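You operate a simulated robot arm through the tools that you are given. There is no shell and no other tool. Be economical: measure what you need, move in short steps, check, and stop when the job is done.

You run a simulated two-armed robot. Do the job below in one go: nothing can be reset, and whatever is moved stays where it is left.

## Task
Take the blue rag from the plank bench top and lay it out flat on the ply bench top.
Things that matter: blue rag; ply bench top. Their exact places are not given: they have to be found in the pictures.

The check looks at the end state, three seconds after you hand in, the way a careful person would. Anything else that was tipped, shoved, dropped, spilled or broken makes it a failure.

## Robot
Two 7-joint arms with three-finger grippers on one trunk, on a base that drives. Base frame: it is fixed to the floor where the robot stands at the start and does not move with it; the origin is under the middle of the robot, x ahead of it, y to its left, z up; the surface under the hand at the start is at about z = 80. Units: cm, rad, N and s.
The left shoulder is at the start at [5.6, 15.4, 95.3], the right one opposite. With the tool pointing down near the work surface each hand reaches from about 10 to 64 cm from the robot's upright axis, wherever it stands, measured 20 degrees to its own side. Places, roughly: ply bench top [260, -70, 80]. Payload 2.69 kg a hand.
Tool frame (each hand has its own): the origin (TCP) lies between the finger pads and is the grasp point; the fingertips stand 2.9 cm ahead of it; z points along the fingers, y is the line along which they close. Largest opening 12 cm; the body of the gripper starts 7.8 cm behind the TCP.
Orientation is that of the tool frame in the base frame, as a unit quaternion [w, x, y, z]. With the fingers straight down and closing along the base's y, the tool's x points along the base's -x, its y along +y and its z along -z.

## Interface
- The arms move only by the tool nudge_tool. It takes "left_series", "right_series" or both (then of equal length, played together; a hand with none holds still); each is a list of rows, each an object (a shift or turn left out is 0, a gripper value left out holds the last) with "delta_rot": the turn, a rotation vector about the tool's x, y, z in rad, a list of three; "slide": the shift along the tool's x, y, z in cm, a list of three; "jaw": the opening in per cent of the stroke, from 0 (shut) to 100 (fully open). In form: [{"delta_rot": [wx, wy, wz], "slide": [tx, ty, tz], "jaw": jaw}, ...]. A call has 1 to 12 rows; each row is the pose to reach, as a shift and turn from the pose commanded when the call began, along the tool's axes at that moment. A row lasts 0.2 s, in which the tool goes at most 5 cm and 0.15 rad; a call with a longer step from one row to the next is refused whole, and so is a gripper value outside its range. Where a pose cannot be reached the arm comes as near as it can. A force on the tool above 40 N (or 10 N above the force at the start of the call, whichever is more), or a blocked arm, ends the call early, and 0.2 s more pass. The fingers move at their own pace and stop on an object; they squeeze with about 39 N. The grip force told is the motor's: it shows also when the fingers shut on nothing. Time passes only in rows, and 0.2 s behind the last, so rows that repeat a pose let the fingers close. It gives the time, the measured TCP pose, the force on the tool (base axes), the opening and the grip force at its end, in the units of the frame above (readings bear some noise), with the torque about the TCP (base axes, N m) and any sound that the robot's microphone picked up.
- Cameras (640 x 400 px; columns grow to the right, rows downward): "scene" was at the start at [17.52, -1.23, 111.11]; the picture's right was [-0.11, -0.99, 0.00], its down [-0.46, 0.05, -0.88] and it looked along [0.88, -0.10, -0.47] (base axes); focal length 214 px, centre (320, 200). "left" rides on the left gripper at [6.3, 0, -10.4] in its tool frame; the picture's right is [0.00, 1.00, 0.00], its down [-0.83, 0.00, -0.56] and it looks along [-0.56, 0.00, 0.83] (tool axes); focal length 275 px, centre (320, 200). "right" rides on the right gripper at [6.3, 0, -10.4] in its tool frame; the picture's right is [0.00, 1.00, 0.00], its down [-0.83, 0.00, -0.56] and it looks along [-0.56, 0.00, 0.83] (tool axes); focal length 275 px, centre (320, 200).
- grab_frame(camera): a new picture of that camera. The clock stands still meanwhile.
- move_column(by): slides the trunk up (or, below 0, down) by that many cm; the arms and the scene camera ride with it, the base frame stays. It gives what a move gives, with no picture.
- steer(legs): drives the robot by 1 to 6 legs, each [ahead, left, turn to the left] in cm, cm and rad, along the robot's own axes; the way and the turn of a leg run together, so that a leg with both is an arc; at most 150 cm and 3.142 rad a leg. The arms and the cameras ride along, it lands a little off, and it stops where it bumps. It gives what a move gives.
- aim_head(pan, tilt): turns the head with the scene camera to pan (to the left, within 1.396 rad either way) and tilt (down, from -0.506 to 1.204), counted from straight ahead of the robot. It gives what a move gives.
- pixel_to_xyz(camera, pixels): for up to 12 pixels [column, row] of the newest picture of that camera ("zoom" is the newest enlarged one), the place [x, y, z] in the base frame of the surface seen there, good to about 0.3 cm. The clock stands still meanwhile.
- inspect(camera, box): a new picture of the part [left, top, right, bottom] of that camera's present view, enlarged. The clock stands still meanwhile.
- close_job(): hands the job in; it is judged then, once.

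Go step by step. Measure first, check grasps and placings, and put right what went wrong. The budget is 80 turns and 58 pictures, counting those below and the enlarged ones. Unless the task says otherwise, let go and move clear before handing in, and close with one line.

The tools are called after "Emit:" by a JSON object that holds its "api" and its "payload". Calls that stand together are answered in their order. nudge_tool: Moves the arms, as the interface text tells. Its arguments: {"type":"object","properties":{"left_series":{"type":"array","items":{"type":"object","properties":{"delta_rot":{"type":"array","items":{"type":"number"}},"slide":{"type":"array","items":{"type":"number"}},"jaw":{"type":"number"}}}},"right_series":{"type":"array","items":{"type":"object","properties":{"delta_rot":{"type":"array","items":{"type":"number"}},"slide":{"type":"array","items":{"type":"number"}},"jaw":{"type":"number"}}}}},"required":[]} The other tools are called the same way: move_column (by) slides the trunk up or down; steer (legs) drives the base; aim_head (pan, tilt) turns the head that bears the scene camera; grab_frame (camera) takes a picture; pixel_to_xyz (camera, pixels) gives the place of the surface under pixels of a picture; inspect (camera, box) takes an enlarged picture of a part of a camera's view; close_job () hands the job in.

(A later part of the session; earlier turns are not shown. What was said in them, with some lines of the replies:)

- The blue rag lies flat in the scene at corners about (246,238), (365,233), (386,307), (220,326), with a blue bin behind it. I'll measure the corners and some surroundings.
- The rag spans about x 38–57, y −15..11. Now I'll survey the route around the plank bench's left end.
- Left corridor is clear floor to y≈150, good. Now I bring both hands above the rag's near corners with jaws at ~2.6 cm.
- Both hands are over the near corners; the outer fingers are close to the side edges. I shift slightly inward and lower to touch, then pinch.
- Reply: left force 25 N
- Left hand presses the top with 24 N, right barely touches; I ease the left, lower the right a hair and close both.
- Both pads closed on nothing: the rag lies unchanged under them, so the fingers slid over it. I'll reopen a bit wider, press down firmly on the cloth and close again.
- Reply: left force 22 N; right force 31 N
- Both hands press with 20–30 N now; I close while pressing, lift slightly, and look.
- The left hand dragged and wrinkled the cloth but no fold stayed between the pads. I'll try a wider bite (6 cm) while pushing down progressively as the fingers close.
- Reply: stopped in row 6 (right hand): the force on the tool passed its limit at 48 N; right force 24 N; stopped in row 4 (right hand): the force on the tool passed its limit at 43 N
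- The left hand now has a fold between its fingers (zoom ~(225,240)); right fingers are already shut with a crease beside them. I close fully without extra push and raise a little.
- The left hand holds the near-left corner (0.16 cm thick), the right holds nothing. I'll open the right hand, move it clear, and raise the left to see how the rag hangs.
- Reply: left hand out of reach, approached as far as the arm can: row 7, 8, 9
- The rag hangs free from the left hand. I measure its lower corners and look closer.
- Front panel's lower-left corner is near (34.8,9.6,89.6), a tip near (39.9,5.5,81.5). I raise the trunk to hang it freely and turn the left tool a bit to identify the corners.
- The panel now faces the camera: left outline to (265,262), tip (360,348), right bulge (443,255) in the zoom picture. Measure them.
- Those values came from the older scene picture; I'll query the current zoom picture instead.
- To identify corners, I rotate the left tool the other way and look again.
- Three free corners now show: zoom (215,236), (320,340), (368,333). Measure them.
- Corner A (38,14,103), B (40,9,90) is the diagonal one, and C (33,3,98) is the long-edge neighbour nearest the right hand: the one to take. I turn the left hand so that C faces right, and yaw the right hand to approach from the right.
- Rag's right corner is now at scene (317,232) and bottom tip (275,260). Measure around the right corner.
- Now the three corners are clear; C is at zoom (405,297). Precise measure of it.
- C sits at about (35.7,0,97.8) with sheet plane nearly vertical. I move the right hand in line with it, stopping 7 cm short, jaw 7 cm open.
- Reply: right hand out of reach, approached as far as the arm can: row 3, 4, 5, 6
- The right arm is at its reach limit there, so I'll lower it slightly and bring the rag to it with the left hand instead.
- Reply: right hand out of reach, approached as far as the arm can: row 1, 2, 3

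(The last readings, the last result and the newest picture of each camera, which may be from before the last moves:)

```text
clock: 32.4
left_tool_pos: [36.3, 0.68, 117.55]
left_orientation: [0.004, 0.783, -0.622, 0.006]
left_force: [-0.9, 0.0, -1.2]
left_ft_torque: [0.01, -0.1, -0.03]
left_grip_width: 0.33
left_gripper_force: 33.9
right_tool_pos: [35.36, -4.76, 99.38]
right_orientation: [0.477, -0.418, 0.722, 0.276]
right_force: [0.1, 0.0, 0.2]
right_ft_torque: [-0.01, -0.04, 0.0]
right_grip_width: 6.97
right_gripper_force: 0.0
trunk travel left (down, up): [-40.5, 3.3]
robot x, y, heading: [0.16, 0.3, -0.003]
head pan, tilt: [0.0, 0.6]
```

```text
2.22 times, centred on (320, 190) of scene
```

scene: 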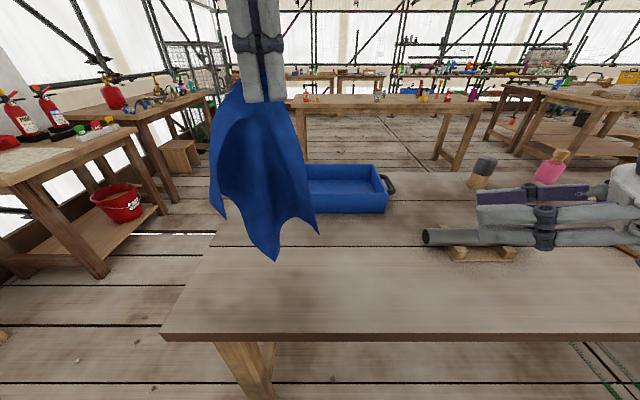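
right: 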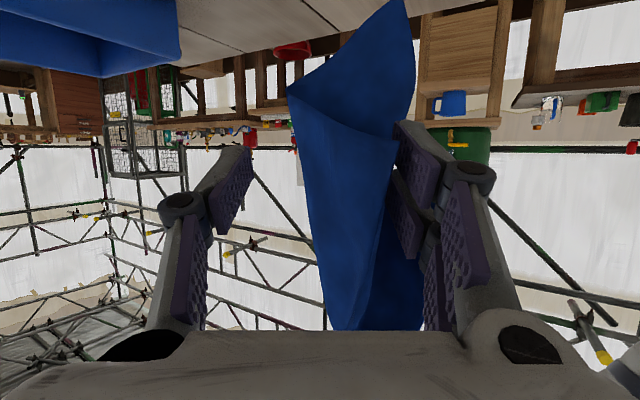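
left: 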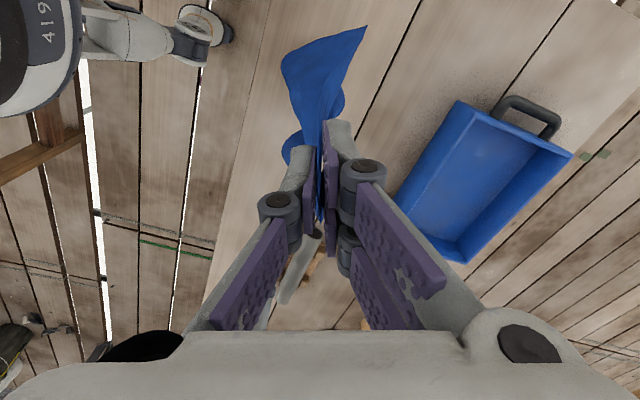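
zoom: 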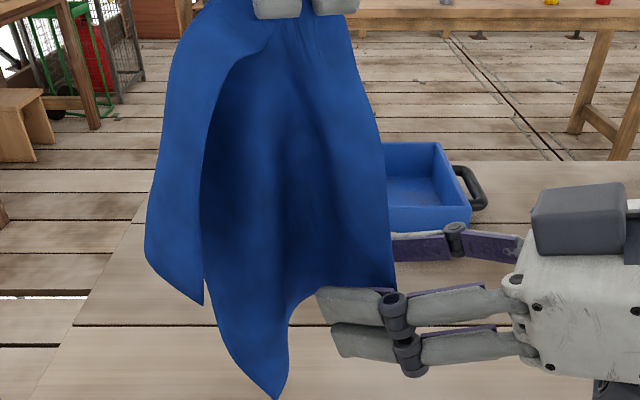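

Corner C is between or just before the fingers (right cam ~(390,140)). Measure it against the TCP.

Emit:
{"api": "pixel_to_xyz", "payload": {"camera": "right", "pixels": [[388, 142], [375, 160], [330, 120], [340, 180], [370, 220], [400, 290], [345, 300], [410, 140], [395, 210], [230, 170]]}}

Emit:
{"api": "pixel_to_xyz", "payload": {"camera": "zoom", "pixels": [[388, 275], [385, 285], [325, 300], [395, 250]]}}

```text
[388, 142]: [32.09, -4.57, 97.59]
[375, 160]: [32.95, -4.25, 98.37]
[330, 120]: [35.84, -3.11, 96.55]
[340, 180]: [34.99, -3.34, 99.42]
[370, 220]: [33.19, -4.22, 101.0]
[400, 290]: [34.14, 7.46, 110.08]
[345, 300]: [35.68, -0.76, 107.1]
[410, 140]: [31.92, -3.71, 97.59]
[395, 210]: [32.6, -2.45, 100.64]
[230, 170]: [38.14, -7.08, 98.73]
```

```text
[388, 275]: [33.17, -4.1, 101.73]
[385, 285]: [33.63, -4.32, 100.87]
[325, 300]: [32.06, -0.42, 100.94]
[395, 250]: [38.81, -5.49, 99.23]
```

C lies between the fingers (tool y +2.9 of ±3.5, about at TCP depth). Close the right jaw.

Emit:
{"api": "nudge_tool", "payload": {"right_series": [{"jaw": 40}, {"jaw": 25}, {"jaw": 10}, {"jaw": 0}, {"jaw": 0}, {"jaw": 0}]}}

Emit:
{"api": "grab_frame", "payload": {"camera": "right"}}

Emit:
{"api": "inspect", "payload": {"camera": "scene", "box": [200, 100, 440, 280]}}

```text
clock: 33.8
left_tool_pos: [36.32, 0.76, 117.56]
left_orientation: [0.005, 0.783, -0.622, 0.007]
left_force: [-2.2, -0.5, 1.7]
left_ft_torque: [-0.01, 0.09, 0.02]
left_grip_width: 0.24
left_gripper_force: 31.0
right_tool_pos: [35.27, -4.79, 99.62]
right_orientation: [0.477, -0.419, 0.721, 0.276]
right_force: [0.7, 1.4, -0.6]
right_ft_torque: [0.07, 0.07, 0.19]
right_grip_width: 0.37
right_gripper_force: 32.9
trunk travel left (down, up): [-40.5, 3.3]
robot x, y, heading: [0.31, -0.26, 0.002]
head pan, tilt: [0.0, 0.6]
```

```text
29 pictures are left
```

right: 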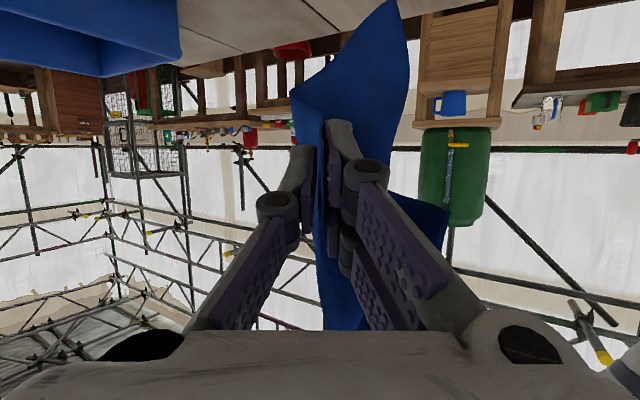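

```text
2.22 times, centred on (320, 190) of scene
```

zoom: 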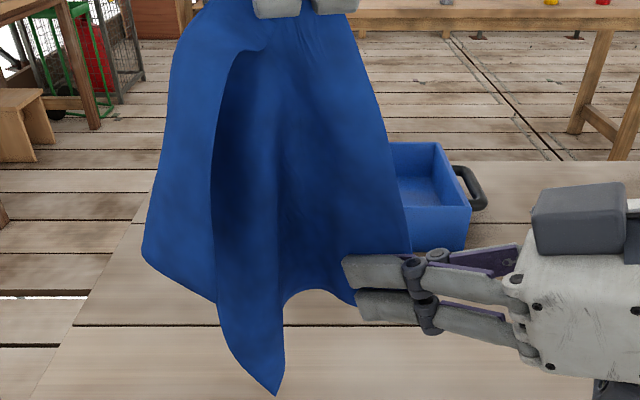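

Gripped (0.37 cm). Now swing the right hand outward and up along an arc while tilting it back to fingers-down, so the rag's near edge stretches between the hands.

Emit:
{"api": "nudge_tool", "payload": {"right_series": [{"slide": [-0.5, -0.8, -1.3], "delta_rot": [0, 0.1, 0]}, {"slide": [-1.04, -1.68, -2.57], "delta_rot": [0, 0.2, 0]}, {"slide": [-1.6, -2.6, -4.3], "delta_rot": [0, 0.32, 0]}, {"slide": [-2.29, -3.5, -6.14], "delta_rot": [0, 0.45, 0]}, {"slide": [-3.3, -4.2, -7.8], "delta_rot": [0, 0.6, 0]}, {"slide": [-4.38, -4.8, -9.55], "delta_rot": [0, 0.75, 0]}, {"slide": [-5.4, -5.2, -10.7], "delta_rot": [0, 0.9, 0]}, {"slide": [-6.5, -5.5, -11.8], "delta_rot": [0, 1.05, 0]}, {"slide": [-6.5, -5.5, -11.8], "delta_rot": [0, 1.15, 0]}, {"slide": [-6.5, -5.5, -11.8], "delta_rot": [0, 1.15, 0]}]}}

Emit:
{"api": "grab_frame", "payload": {"camera": "scene"}}

```text
clock: 36.0
left_tool_pos: [36.24, 0.78, 117.58]
left_orientation: [0.004, 0.783, -0.621, 0.006]
left_force: [0.2, -0.1, 1.0]
left_ft_torque: [-0.02, -0.05, 0.0]
left_grip_width: 0.24
left_gripper_force: 29.5
right_tool_pos: [35.88, -14.71, 109.97]
right_orientation: [0.008, -0.502, 0.865, 0.004]
right_force: [-1.8, 1.1, -0.5]
right_ft_torque: [-0.1, -0.14, 0.01]
right_grip_width: 0.19
right_gripper_force: 28.8
trunk travel left (down, up): [-40.5, 3.3]
robot x, y, heading: [0.03, 0.28, 0.005]
head pan, tilt: [0.0, 0.6]
```

```text
27 pictures are left
```

scene: 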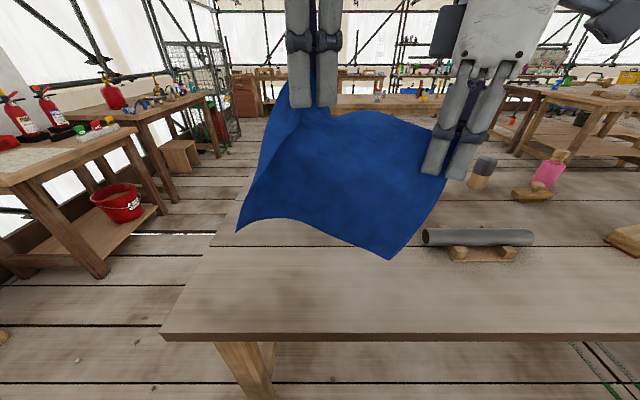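

Excellent: the rag hangs as a curtain between both hands. I level the right hand and tension slightly, then plan the drive.

Emit:
{"api": "nudge_tool", "payload": {"right_series": [{"slide": [0.4, -0.25, -1.5], "delta_rot": [0, 0, -0.12]}, {"slide": [0.8, -0.5, -3], "delta_rot": [0, 0, -0.25]}, {"slide": [1.3, -0.75, -4.5], "delta_rot": [0, 0, -0.38]}, {"slide": [1.7, -1, -5.5], "delta_rot": [0, 0, -0.5]}, {"slide": [1.7, -1, -5.5], "delta_rot": [0, 0, -0.5]}]}}

Emit:
{"api": "grab_frame", "payload": {"camera": "scene"}}

Emit:
{"api": "pixel_to_xyz", "payload": {"camera": "scene", "pixels": [[238, 227], [390, 255], [320, 245], [430, 175], [300, 110], [340, 110], [172, 330], [360, 100], [450, 165], [440, 95]]}}

```text
clock: 37.2
left_tool_pos: [36.32, 0.75, 117.54]
left_orientation: [0.004, 0.783, -0.622, 0.007]
left_force: [-1.1, -0.8, 0.9]
left_ft_torque: [-0.03, 0.17, 0.01]
left_grip_width: 0.25
left_gripper_force: 29.5
right_tool_pos: [35.94, -16.56, 115.36]
right_orientation: [0.009, -0.7, 0.714, 0.001]
right_force: [4.5, -0.4, 2.4]
right_ft_torque: [-0.01, -0.11, -0.01]
right_grip_width: 0.1
right_gripper_force: 29.2
trunk travel left (down, up): [-40.5, 3.3]
robot x, y, heading: [0.01, -0.16, 0.004]
head pan, tilt: [0.0, 0.6]
```

```text
26 pictures are left
```

scene: 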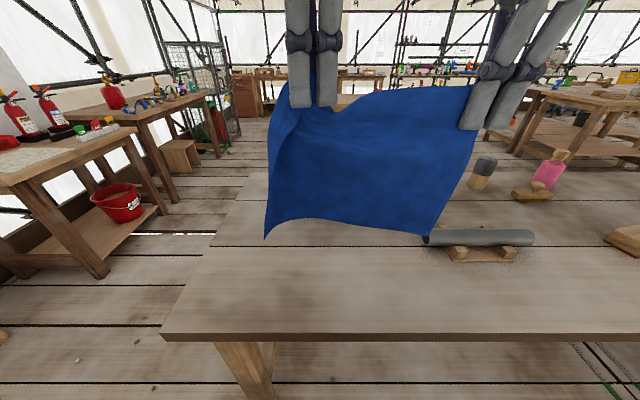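

```text
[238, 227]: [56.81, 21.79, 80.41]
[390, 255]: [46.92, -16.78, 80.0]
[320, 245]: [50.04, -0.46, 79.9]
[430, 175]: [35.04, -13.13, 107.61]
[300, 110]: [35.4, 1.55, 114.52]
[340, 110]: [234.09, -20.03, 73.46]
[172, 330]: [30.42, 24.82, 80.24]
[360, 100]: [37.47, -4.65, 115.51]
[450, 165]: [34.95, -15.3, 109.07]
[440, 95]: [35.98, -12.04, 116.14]
```

Both hands hold well, rag bottom well above the tables. I drive back, left around the bench end, and forward in stages.

Emit:
{"api": "steer", "payload": {"legs": [[-50, 0, 0], [0, 85, 0]]}}

Emit:
{"api": "aim_head", "payload": {"pan": 0, "tilt": 0.4}}

Emit:
{"api": "grab_frame", "payload": {"camera": "scene"}}

Emit:
{"api": "pixel_to_xyz", "payload": {"camera": "scene", "pixels": [[60, 250], [130, 250], [200, 250], [250, 350], [60, 350], [20, 300], [450, 250], [500, 250], [550, 350], [320, 200]]}}

```text
clock: 46.7
left_tool_pos: [-14.35, 86.58, 117.59]
left_orientation: [0.004, 0.783, -0.622, 0.007]
left_force: [-0.2, -0.2, -0.2]
left_ft_torque: [0.03, -0.14, -0.02]
left_grip_width: 0.26
left_gripper_force: 32.4
right_tool_pos: [-14.69, 69.18, 115.34]
right_orientation: [0.009, -0.7, 0.714, 0.002]
right_force: [0.0, -0.4, 0.2]
right_ft_torque: [-0.02, 0.0, 0.02]
right_grip_width: 0.01
right_gripper_force: 29.9
trunk travel left (down, up): [-40.5, 3.3]
robot x, y, heading: [-50.71, 85.61, 0.001]
head pan, tilt: [0.0, 0.6]
```

```text
clock: 47.5
left_tool_pos: [-14.35, 86.48, 117.62]
left_orientation: [0.005, 0.783, -0.622, 0.006]
left_force: [-0.3, 0.1, -0.6]
left_ft_torque: [0.0, 0.0, 0.01]
left_grip_width: 0.32
left_gripper_force: 32.9
right_tool_pos: [-14.74, 69.13, 115.51]
right_orientation: [0.01, -0.7, 0.714, 0.002]
right_force: [-0.5, -0.3, 0.1]
right_ft_torque: [-0.01, -0.03, 0.04]
right_grip_width: 0.02
right_gripper_force: 30.0
trunk travel left (down, up): [-40.5, 3.3]
robot x, y, heading: [-50.58, 86.07, -0.0]
head pan, tilt: [0.0, 0.4]
```

```text
25 pictures are left
```

scene: 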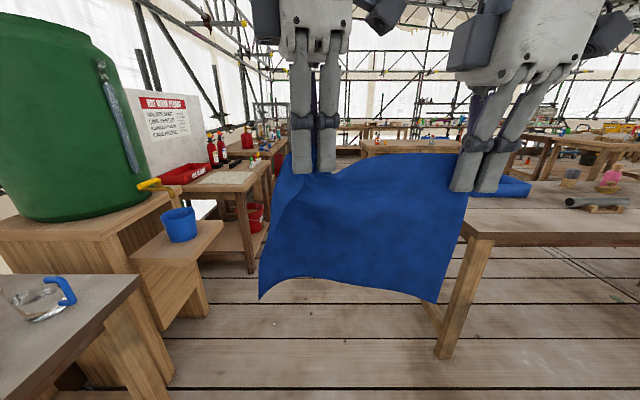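

```text
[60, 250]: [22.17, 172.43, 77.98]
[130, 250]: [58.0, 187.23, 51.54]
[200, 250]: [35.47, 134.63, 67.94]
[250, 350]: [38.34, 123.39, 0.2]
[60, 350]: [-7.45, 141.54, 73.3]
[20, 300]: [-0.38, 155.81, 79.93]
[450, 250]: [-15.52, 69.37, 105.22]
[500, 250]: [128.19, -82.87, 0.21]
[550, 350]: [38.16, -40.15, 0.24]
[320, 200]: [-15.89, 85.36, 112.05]
```

Right grip width has dwindled to ~0.02, so I relax the tension slightly and inspect the hold.

Emit:
{"api": "nudge_tool", "payload": {"right_series": [{"slide": [-0.8, 0, 0.2]}, {"slide": [-1.5, 0, 0.4]}]}}

Emit:
{"api": "inspect", "payload": {"camera": "scene", "box": [400, 100, 560, 220]}}

Emit:
{"api": "grab_frame", "payload": {"camera": "right"}}

```text
clock: 48.1
left_tool_pos: [-14.22, 86.68, 117.63]
left_orientation: [0.004, 0.784, -0.621, 0.007]
left_force: [-1.3, -1.2, -1.1]
left_ft_torque: [0.03, -0.02, 0.02]
left_grip_width: 0.35
left_gripper_force: 33.4
right_tool_pos: [-14.6, 70.56, 115.13]
right_orientation: [0.009, -0.7, 0.714, 0.002]
right_force: [0.6, -0.1, -0.8]
right_ft_torque: [0.02, -0.02, -0.04]
right_grip_width: 0.02
right_gripper_force: 30.2
trunk travel left (down, up): [-40.5, 3.3]
robot x, y, heading: [-50.58, 85.55, -0.002]
head pan, tilt: [0.0, 0.4]
```

```text
3.33 times, centred on (480, 160) of scene
```

zoom: 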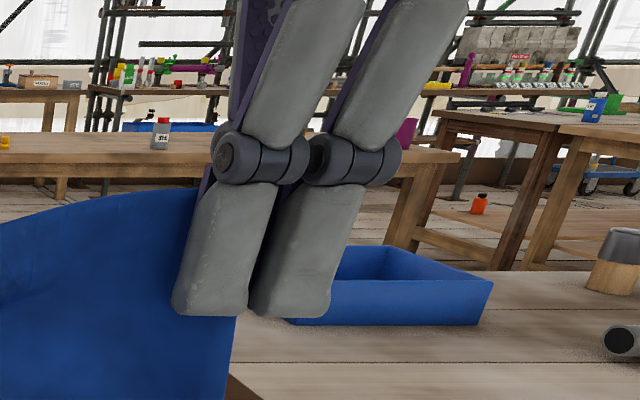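

```text
23 pictures are left
```

right: 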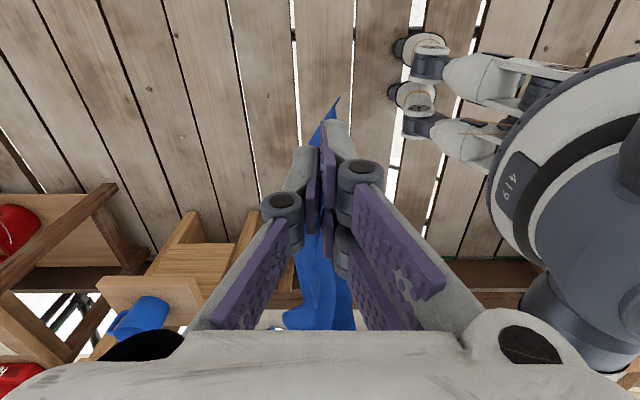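

Still held by a single layer at the corner; slack is now present. Continue: shift right a little and drive ahead to x≈150.

Emit:
{"api": "steer", "payload": {"legs": [[0, -12, 0], [120, 0, 0], [85, 0, 0]]}}

Emit:
{"api": "aim_head", "payload": {"pan": -0.7, "tilt": 0.4}}

Emit:
{"api": "grab_frame", "payload": {"camera": "scene"}}

```text
clock: 59.3
left_tool_pos: [188.23, 74.78, 117.54]
left_orientation: [0.004, 0.781, -0.624, 0.007]
left_force: [-1.6, 0.9, -0.9]
left_ft_torque: [-0.02, -0.03, 0.03]
left_grip_width: 0.34
left_gripper_force: 33.2
right_tool_pos: [187.78, 58.63, 115.01]
right_orientation: [0.01, -0.698, 0.716, 0.002]
right_force: [0.2, -0.3, 0.1]
right_ft_torque: [0.0, 0.01, -0.02]
right_grip_width: 0.0
right_gripper_force: 29.9
trunk travel left (down, up): [-40.5, 3.3]
robot x, y, heading: [151.77, 73.84, -0.004]
head pan, tilt: [0.0, 0.4]
```

```text
clock: 60.4
left_tool_pos: [188.3, 74.64, 117.62]
left_orientation: [0.004, 0.782, -0.623, 0.007]
left_force: [-0.2, 1.0, 0.8]
left_ft_torque: [0.03, 0.03, 0.0]
left_grip_width: 0.22
left_gripper_force: 32.9
right_tool_pos: [187.78, 58.72, 115.19]
right_orientation: [0.009, -0.698, 0.716, 0.002]
right_force: [0.7, 0.2, -0.8]
right_ft_torque: [0.0, -0.04, 0.02]
right_grip_width: 0.01
right_gripper_force: 29.2
trunk travel left (down, up): [-40.5, 3.3]
robot x, y, heading: [151.77, 74.26, -0.009]
head pan, tilt: [-0.7, 0.4]
```

```text
22 pictures are left
```

scene: 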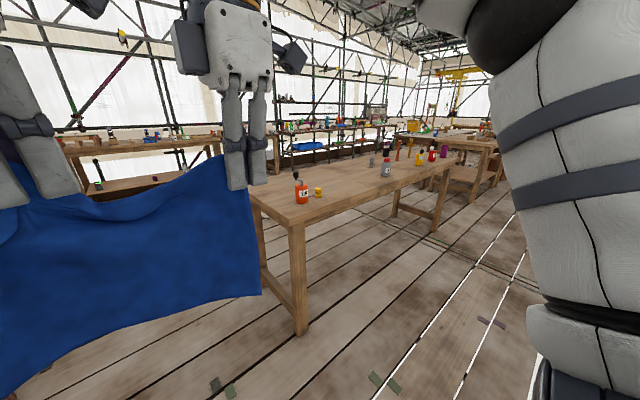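

Still held. Ply bench objects: orange bottle (302,190), yellow (318,192), grey/blue (373,160)/(386,165), more further right. Measure to find a free area.

Emit:
{"api": "pixel_to_xyz", "payload": {"camera": "scene", "pixels": [[302, 198], [319, 194], [373, 166], [386, 173], [397, 158], [419, 163], [432, 158], [443, 156], [296, 222], [340, 180], [448, 170], [270, 185]]}}

Emit:
{"api": "inspect", "payload": {"camera": "scene", "box": [240, 120, 480, 260]}}

```text
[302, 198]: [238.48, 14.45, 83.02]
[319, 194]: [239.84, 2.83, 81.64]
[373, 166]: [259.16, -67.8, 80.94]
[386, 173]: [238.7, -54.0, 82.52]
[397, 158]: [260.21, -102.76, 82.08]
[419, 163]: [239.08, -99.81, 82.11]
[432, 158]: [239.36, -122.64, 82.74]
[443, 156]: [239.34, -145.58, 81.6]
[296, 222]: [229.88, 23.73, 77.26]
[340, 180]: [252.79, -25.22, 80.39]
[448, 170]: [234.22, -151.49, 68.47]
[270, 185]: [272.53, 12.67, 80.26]
```

```text
2.67 times, centred on (360, 190) of scene
```

zoom: 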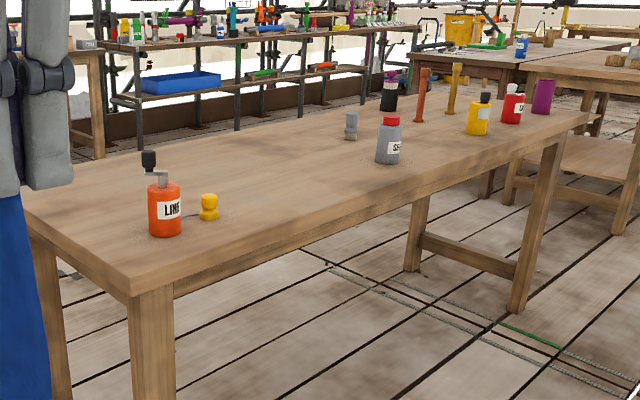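

The stretch y≈−5…−48, x 232–285 on the ply top is free. I strafe right first (clear of the bottles) to y≈−18, then go ahead.

Emit:
{"api": "steer", "payload": {"legs": [[0, -92, 0]]}}

Emit:
{"api": "steer", "payload": {"legs": [[42, 0, 0]]}}

Emit:
{"api": "aim_head", "payload": {"pan": 0, "tilt": 0.6}}

Emit:
{"api": "grab_frame", "payload": {"camera": "scene"}}

```text
clock: 67.9
left_tool_pos: [188.34, -17.9, 117.54]
left_orientation: [0.004, 0.785, -0.619, 0.008]
left_force: [1.3, -0.6, 1.7]
left_ft_torque: [0.03, -0.05, 0.03]
left_grip_width: 0.22
left_gripper_force: 30.2
right_tool_pos: [187.88, -33.9, 115.08]
right_orientation: [0.009, -0.702, 0.712, 0.002]
right_force: [-0.2, -0.6, 0.3]
right_ft_torque: [0.0, -0.07, -0.02]
right_grip_width: 0.0
right_gripper_force: 29.4
trunk travel left (down, up): [-40.5, 3.3]
robot x, y, heading: [151.93, -19.01, 0.006]
head pan, tilt: [-0.7, 0.4]
```

```text
clock: 70.5
left_tool_pos: [230.09, -17.83, 117.52]
left_orientation: [0.005, 0.784, -0.621, 0.007]
left_force: [1.4, 0.3, 0.1]
left_ft_torque: [0.03, -0.05, 0.0]
left_grip_width: 0.24
left_gripper_force: 29.8
right_tool_pos: [229.82, -33.78, 115.13]
right_orientation: [0.009, -0.701, 0.713, 0.002]
right_force: [1.1, -0.3, 0.2]
right_ft_torque: [-0.01, -0.01, -0.04]
right_grip_width: 0.03
right_gripper_force: 29.7
trunk travel left (down, up): [-40.5, 3.3]
robot x, y, heading: [193.58, -18.73, 0.006]
head pan, tilt: [-0.7, 0.4]
```

```text
clock: 71.5
left_tool_pos: [230.0, -17.79, 117.58]
left_orientation: [0.004, 0.784, -0.621, 0.007]
left_force: [-1.0, -0.5, -1.3]
left_ft_torque: [0.0, -0.02, -0.02]
left_grip_width: 0.35
left_gripper_force: 33.4
right_tool_pos: [229.75, -33.8, 115.13]
right_orientation: [0.009, -0.701, 0.713, 0.002]
right_force: [-0.9, -0.7, -0.7]
right_ft_torque: [0.02, -0.03, 0.0]
right_grip_width: 0.02
right_gripper_force: 30.0
trunk travel left (down, up): [-40.5, 3.3]
robot x, y, heading: [193.82, -18.79, 0.002]
head pan, tilt: [0.0, 0.6]
```

```text
20 pictures are left
```

scene: 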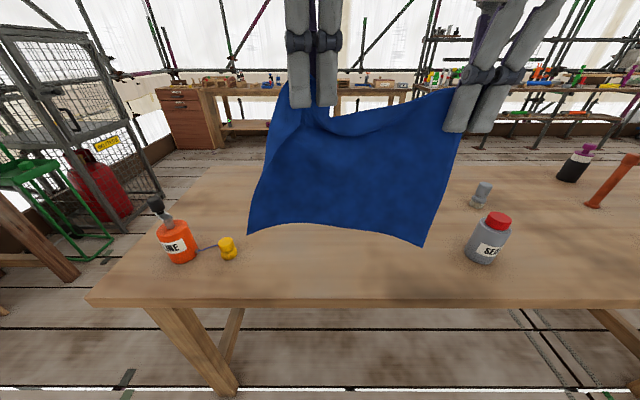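

The rag hangs over the free area of the ply bench. Measure its lower corners and neighbours.

Emit:
{"api": "pixel_to_xyz", "payload": {"camera": "scene", "pixels": [[252, 230], [418, 240], [335, 222], [275, 140], [450, 140], [360, 120], [178, 262], [228, 258], [482, 262], [300, 290], [478, 205], [340, 180]]}}

```text
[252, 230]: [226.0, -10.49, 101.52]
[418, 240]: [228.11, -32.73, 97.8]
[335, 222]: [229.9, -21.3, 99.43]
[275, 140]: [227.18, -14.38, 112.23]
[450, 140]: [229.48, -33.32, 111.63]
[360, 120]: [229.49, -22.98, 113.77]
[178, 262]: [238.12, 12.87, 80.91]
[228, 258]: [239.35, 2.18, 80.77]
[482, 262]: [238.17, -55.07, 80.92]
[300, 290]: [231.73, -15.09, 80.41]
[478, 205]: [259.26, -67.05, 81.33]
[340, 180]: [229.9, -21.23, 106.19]
```

Drive 6 cm closer and lower the trunk 14 cm, then move the hands 7 cm ahead so the free edge comes well onto the bench.

Emit:
{"api": "steer", "payload": {"legs": [[6, 0, 0]]}}

Emit:
{"api": "move_column", "payload": {"by": -13}}

Emit:
{"api": "nudge_tool", "payload": {"left_series": [{"slide": [0.23, -1, 0]}, {"slide": [0.46, -2, 0]}, {"slide": [0.69, -3, 0]}, {"slide": [0.92, -4, 0]}, {"slide": [1.15, -5, 0]}, {"slide": [1.38, -6, 0]}, {"slide": [1.6, -7, 0]}], "right_series": [{"slide": [0, -1, -0.3]}, {"slide": [0, -2, -0.6]}, {"slide": [0, -3, -0.9]}, {"slide": [0, -4.1, -1.2]}, {"slide": [0, -5.2, -1.5]}, {"slide": [0, -6.2, -1.8]}, {"slide": [0, -7.2, -2]}]}}

Emit:
{"api": "grab_frame", "payload": {"camera": "scene"}}

```text
clock: 72.5
left_tool_pos: [236.04, -17.82, 117.56]
left_orientation: [0.004, 0.784, -0.62, 0.008]
left_force: [2.0, -0.3, 1.1]
left_ft_torque: [-0.03, 0.27, 0.03]
left_grip_width: 0.23
left_gripper_force: 30.4
right_tool_pos: [235.79, -33.77, 115.19]
right_orientation: [0.009, -0.701, 0.713, 0.002]
right_force: [1.3, 0.6, -0.3]
right_ft_torque: [-0.06, 0.03, -0.02]
right_grip_width: 0.0
right_gripper_force: 30.2
trunk travel left (down, up): [-40.5, 3.3]
robot x, y, heading: [199.97, -18.72, 0.004]
head pan, tilt: [0.0, 0.6]
```

```text
clock: 74.1
left_tool_pos: [237.47, -17.84, 102.79]
left_orientation: [0.022, 0.784, -0.62, -0.015]
left_force: [-1.5, -0.6, -1.1]
left_ft_torque: [0.02, -0.06, 0.02]
left_grip_width: 0.36
left_gripper_force: 32.7
right_tool_pos: [237.05, -33.8, 100.48]
right_orientation: [-0.011, -0.7, 0.713, 0.024]
right_force: [0.7, -0.6, 0.1]
right_ft_torque: [0.06, -0.03, -0.02]
right_grip_width: 0.0
right_gripper_force: 29.8
trunk travel left (down, up): [-27.5, 16.3]
robot x, y, heading: [199.65, -18.86, 0.006]
head pan, tilt: [0.0, 0.6]
```

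```text
clock: 75.7
left_tool_pos: [242.92, -17.63, 101.92]
left_orientation: [0.022, 0.784, -0.62, -0.012]
left_force: [1.3, -0.6, 1.2]
left_ft_torque: [-0.07, 0.04, 0.01]
left_grip_width: 0.22
left_gripper_force: 29.9
left hand out of reach, approached as far as the arm can: row 4, 5, 6, 7
right_tool_pos: [244.45, -33.71, 101.03]
right_orientation: [-0.01, -0.701, 0.712, 0.023]
right_force: [0.8, 0.3, -0.4]
right_ft_torque: [-0.01, 0.04, -0.02]
right_grip_width: 0.0
right_gripper_force: 29.8
right hand out of reach, approached as far as the arm can: row 2, 3, 4, 5, 6, 7
trunk travel left (down, up): [-27.5, 16.3]
robot x, y, heading: [199.41, -18.65, 0.007]
head pan, tilt: [0.0, 0.6]
```

```text
19 pictures are left
```

scene: 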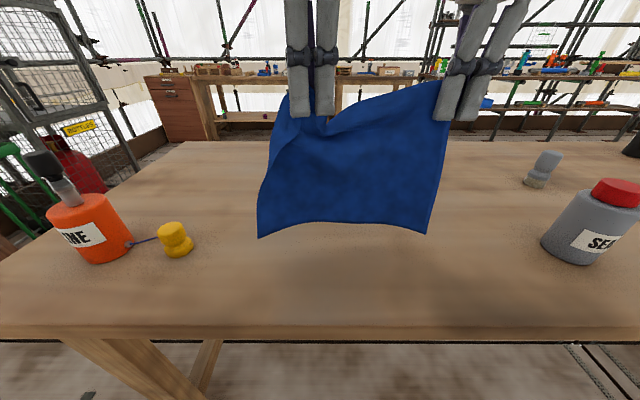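

Hands are at x≈243 with the free edge ~5 cm above the bench. I lower to touch (easing back 3 cm), then lay the rag out going forward and down.

Emit:
{"api": "nudge_tool", "payload": {"left_series": [{"slide": [-0.3, 1, 1]}, {"slide": [-0.5, 2, 2]}, {"slide": [-0.7, 3, 3]}, {"slide": [-0.9, 4, 4.5]}, {"slide": [-0.9, 4, 6]}, {"slide": [-0.9, 4, 6]}], "right_series": [{"slide": [0, 1, 1]}, {"slide": [0, 2, 2]}, {"slide": [0, 3, 3]}, {"slide": [0, 4, 4.5]}, {"slide": [0, 4, 6]}, {"slide": [0, 4, 6]}]}}

Emit:
{"api": "inspect", "payload": {"camera": "scene", "box": [200, 60, 520, 260]}}

Emit:
{"api": "pixel_to_xyz", "payload": {"camera": "zoom", "pixels": [[120, 355], [450, 360], [280, 340], [150, 200], [480, 140]]}}

```text
clock: 77.1
left_tool_pos: [238.3, -17.55, 96.28]
left_orientation: [0.024, 0.784, -0.62, -0.014]
left_force: [0.0, 0.5, -1.3]
left_ft_torque: [0.01, -0.01, -0.01]
left_grip_width: 0.35
left_gripper_force: 33.4
right_tool_pos: [240.01, -33.46, 95.23]
right_orientation: [-0.012, -0.7, 0.714, 0.023]
right_force: [-0.4, 0.3, -0.1]
right_ft_torque: [-0.02, -0.05, 0.0]
right_grip_width: 0.0
right_gripper_force: 30.2
trunk travel left (down, up): [-27.5, 16.3]
robot x, y, heading: [199.87, -18.38, 0.003]
head pan, tilt: [0.0, 0.6]
```

```text
2.00 times, centred on (360, 160) of scene
```

zoom: 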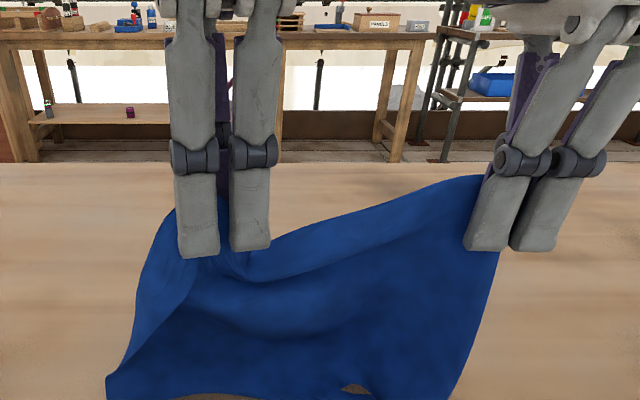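

```text
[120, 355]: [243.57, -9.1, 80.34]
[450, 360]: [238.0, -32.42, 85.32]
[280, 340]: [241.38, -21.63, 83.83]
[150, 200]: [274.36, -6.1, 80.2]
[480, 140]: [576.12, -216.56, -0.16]
```

The free edge touches. Now lay the rag out forward and down in 12 small rows.

Emit:
{"api": "nudge_tool", "payload": {"left_series": [{"slide": [0.3, -1.2, 0.7]}, {"slide": [0.6, -2.5, 1.5]}, {"slide": [0.9, -3.8, 2.4]}, {"slide": [1.2, -5.0, 3.3]}, {"slide": [1.5, -6.3, 4.3]}, {"slide": [1.75, -7.6, 5.3]}, {"slide": [2.05, -8.8, 6.4]}, {"slide": [2.35, -10.1, 7.5]}, {"slide": [2.6, -11.3, 8.6]}, {"slide": [2.9, -12.6, 9.7]}, {"slide": [3.2, -13.9, 10.7]}, {"slide": [3.5, -15.1, 11.6]}], "right_series": [{"slide": [0, -1.2, 0.6]}, {"slide": [0, -2.4, 1.3]}, {"slide": [0, -3.5, 2.1]}, {"slide": [0, -4.7, 2.9]}, {"slide": [0, -5.9, 3.8]}, {"slide": [0, -7.0, 4.8]}, {"slide": [0, -8.2, 5.8]}, {"slide": [0, -9.3, 6.9]}, {"slide": [0, -10.5, 7.9]}, {"slide": [0, -11.7, 8.9]}, {"slide": [0, -12.8, 9.8]}, {"slide": [0, -14.0, 10.7]}]}}

Emit:
{"api": "grab_frame", "payload": {"camera": "scene"}}

```text
clock: 79.7
left_tool_pos: [253.39, -17.91, 83.89]
left_orientation: [0.022, 0.784, -0.62, -0.014]
left_force: [0.0, -0.4, 2.8]
left_ft_torque: [-0.03, 0.17, -0.02]
left_grip_width: 0.28
left_gripper_force: 30.8
right_tool_pos: [253.63, -33.56, 83.75]
right_orientation: [-0.012, -0.7, 0.713, 0.023]
right_force: [-0.1, -0.5, -1.0]
right_ft_torque: [0.02, -0.04, 0.02]
right_grip_width: 0.0
right_gripper_force: 30.0
trunk travel left (down, up): [-27.5, 16.3]
robot x, y, heading: [199.52, -18.31, 0.004]
head pan, tilt: [0.0, 0.6]
```

```text
17 pictures are left
```

scene: 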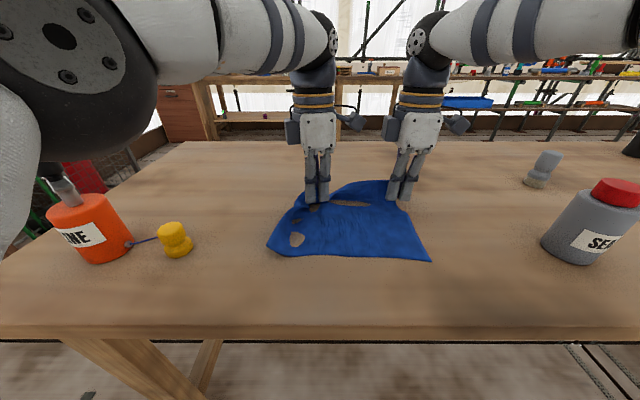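

Laid out with both hands still holding the far edge. I pull it slightly taut (left hand outward, both ahead a bit), press low, release and lift.

Emit:
{"api": "nudge_tool", "payload": {"left_series": [{"slide": [-0.4, -0.8, 0.2]}, {"slide": [-0.9, -1.2, 0.4]}, {"slide": [-0.9, -1.2, 0.4]}], "right_series": [{"slide": [0.1, -0.8, 0.2]}, {"slide": [0.2, -1.2, 0.3]}, {"slide": [0.2, -1.2, 0.3]}]}}

Emit:
{"api": "nudge_tool", "payload": {"left_series": [{"jaw": 10}, {"jaw": 22}, {"jaw": 22}, {"slide": [0, 0, -2]}, {"slide": [0, 0, -5]}, {"slide": [0, 0, -9]}, {"slide": [0, 0, -13]}], "right_series": [{"jaw": 10}, {"jaw": 22}, {"jaw": 22}, {"slide": [0, 0, -2]}, {"slide": [0, 0, -5]}, {"slide": [0, 0, -9]}, {"slide": [0, 0, -13]}]}}

Emit:
{"api": "grab_frame", "payload": {"camera": "scene"}}

Emit:
{"api": "inspect", "payload": {"camera": "scene", "box": [230, 150, 470, 300]}}

```text
clock: 80.5
left_tool_pos: [254.06, -16.66, 83.39]
left_orientation: [0.023, 0.783, -0.621, -0.015]
left_force: [0.5, -0.7, 5.2]
left_ft_torque: [0.08, -0.2, -0.05]
left_grip_width: 0.22
left_gripper_force: 32.5
right_tool_pos: [254.68, -33.86, 83.52]
right_orientation: [-0.011, -0.7, 0.713, 0.023]
right_force: [0.0, 1.4, 0.5]
right_ft_torque: [0.04, 0.03, 0.01]
right_grip_width: 0.01
right_gripper_force: 30.0
trunk travel left (down, up): [-27.5, 16.3]
robot x, y, heading: [199.55, -18.75, 0.004]
head pan, tilt: [0.0, 0.6]
```

```text
clock: 82.1
left_tool_pos: [252.41, -14.94, 92.75]
left_orientation: [0.024, 0.784, -0.62, -0.017]
left_force: [0.2, -0.2, 0.0]
left_ft_torque: [0.0, 0.01, -0.02]
left_grip_width: 2.62
left_gripper_force: 0.0
left hand out of reach, approached as far as the arm can: row 5, 6, 7
right_tool_pos: [254.84, -33.78, 93.35]
right_orientation: [-0.013, -0.699, 0.714, 0.025]
right_force: [1.0, 0.1, -0.9]
right_ft_torque: [-0.01, -0.01, -0.01]
right_grip_width: 2.65
right_gripper_force: 0.1
right hand out of reach, approached as far as the arm can: row 7
trunk travel left (down, up): [-27.5, 16.3]
robot x, y, heading: [199.76, -18.48, 0.003]
head pan, tilt: [0.0, 0.6]
```

```text
16 pictures are left
```

scene: 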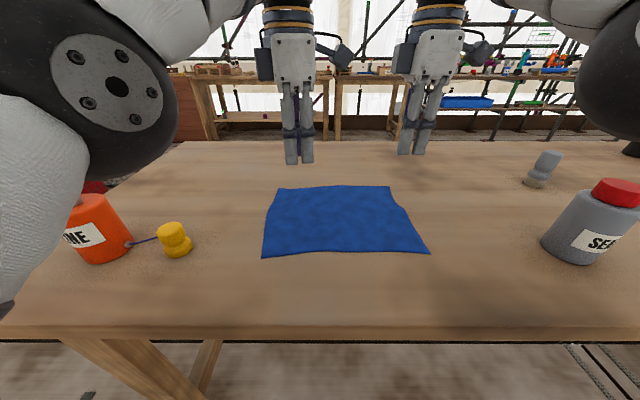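

```text
2.67 times, centred on (350, 225) of scene
```

zoom: 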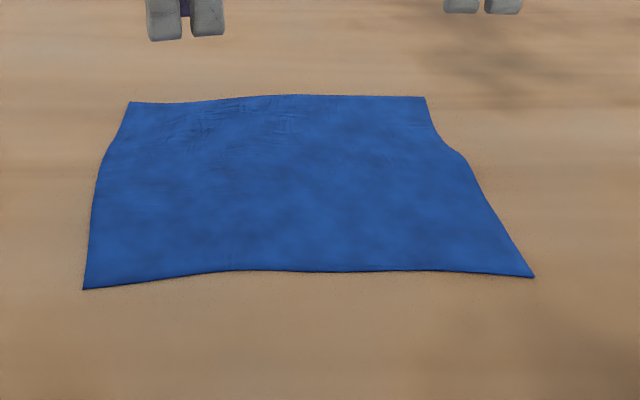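

The rag is lying flat, fold gone. Measure its corners to confirm full spread.

Emit:
{"api": "pixel_to_xyz", "payload": {"camera": "zoom", "pixels": [[133, 105], [422, 100], [528, 273], [87, 285], [290, 180], [290, 105], [460, 160], [102, 170], [300, 262]]}}

Emit:
{"api": "grab_frame", "payload": {"camera": "left"}}

```text
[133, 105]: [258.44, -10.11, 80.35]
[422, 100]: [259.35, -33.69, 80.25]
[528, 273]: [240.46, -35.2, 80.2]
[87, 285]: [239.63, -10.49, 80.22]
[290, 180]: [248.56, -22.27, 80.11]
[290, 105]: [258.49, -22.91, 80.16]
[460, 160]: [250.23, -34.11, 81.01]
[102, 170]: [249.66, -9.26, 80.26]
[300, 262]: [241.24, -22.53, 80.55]
```

```text
14 pictures are left
```

left: 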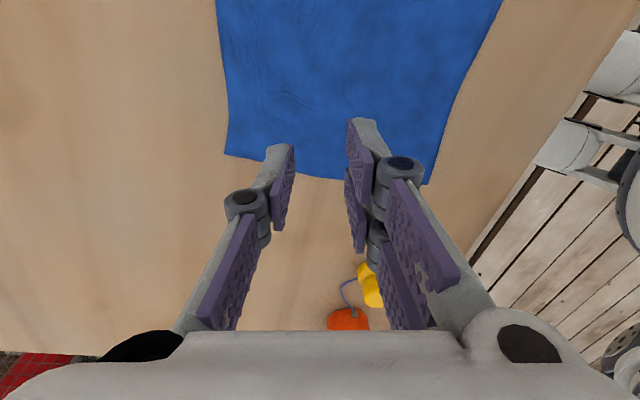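

The rag spans ~19×24.5 cm at z≈80.2: fully flat and whole. I raise the trunk and back away clear.

Emit:
{"api": "move_column", "payload": {"by": 14}}

Emit:
{"api": "steer", "payload": {"legs": [[-45, 0, 0]]}}

Emit:
{"api": "grab_frame", "payload": {"camera": "scene"}}

```text
clock: 83.8
left_tool_pos: [245.21, -14.94, 121.38]
left_orientation: [-0.072, 0.777, -0.617, 0.104]
left_force: [0.7, -0.4, -1.4]
left_ft_torque: [0.04, 0.04, 0.0]
left_grip_width: 2.65
left_gripper_force: 0.1
right_tool_pos: [247.63, -33.9, 122.9]
right_orientation: [0.098, -0.696, 0.706, -0.084]
right_force: [1.2, 0.1, -0.3]
right_ft_torque: [0.01, 0.03, 0.0]
right_grip_width: 2.64
right_gripper_force: 0.1
trunk travel left (down, up): [-41.5, 2.3]
robot x, y, heading: [199.81, -18.47, 0.003]
head pan, tilt: [0.0, 0.6]
```

```text
clock: 86.5
left_tool_pos: [199.53, -15.09, 121.52]
left_orientation: [-0.073, 0.777, -0.616, 0.106]
left_force: [0.6, -0.5, 0.0]
left_ft_torque: [-0.02, -0.01, 0.01]
left_grip_width: 2.61
left_gripper_force: 0.0
right_tool_pos: [201.99, -34.07, 123.06]
right_orientation: [0.098, -0.696, 0.707, -0.085]
right_force: [-0.9, 0.7, 0.2]
right_ft_torque: [0.01, -0.03, 0.02]
right_grip_width: 2.65
right_gripper_force: 0.1
trunk travel left (down, up): [-41.5, 2.3]
robot x, y, heading: [154.02, -18.61, 0.002]
head pan, tilt: [0.0, 0.6]
```

```text
13 pictures are left
```

scene: 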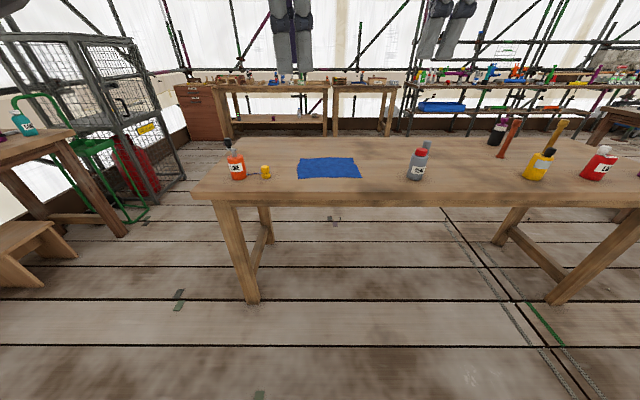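

The rag at (328,168) lies flat on the ply bench, all the bottles are standing, and the hands are clear. I'm handing in.

Emit:
{"api": "close_job", "payload": {}}

```text
The job is handed in.
```

The blue rag is laid out flat on the ply bench top, about 19 × 24.5 cm with no folds. In the last picture the bottles on that bench were all still standing.
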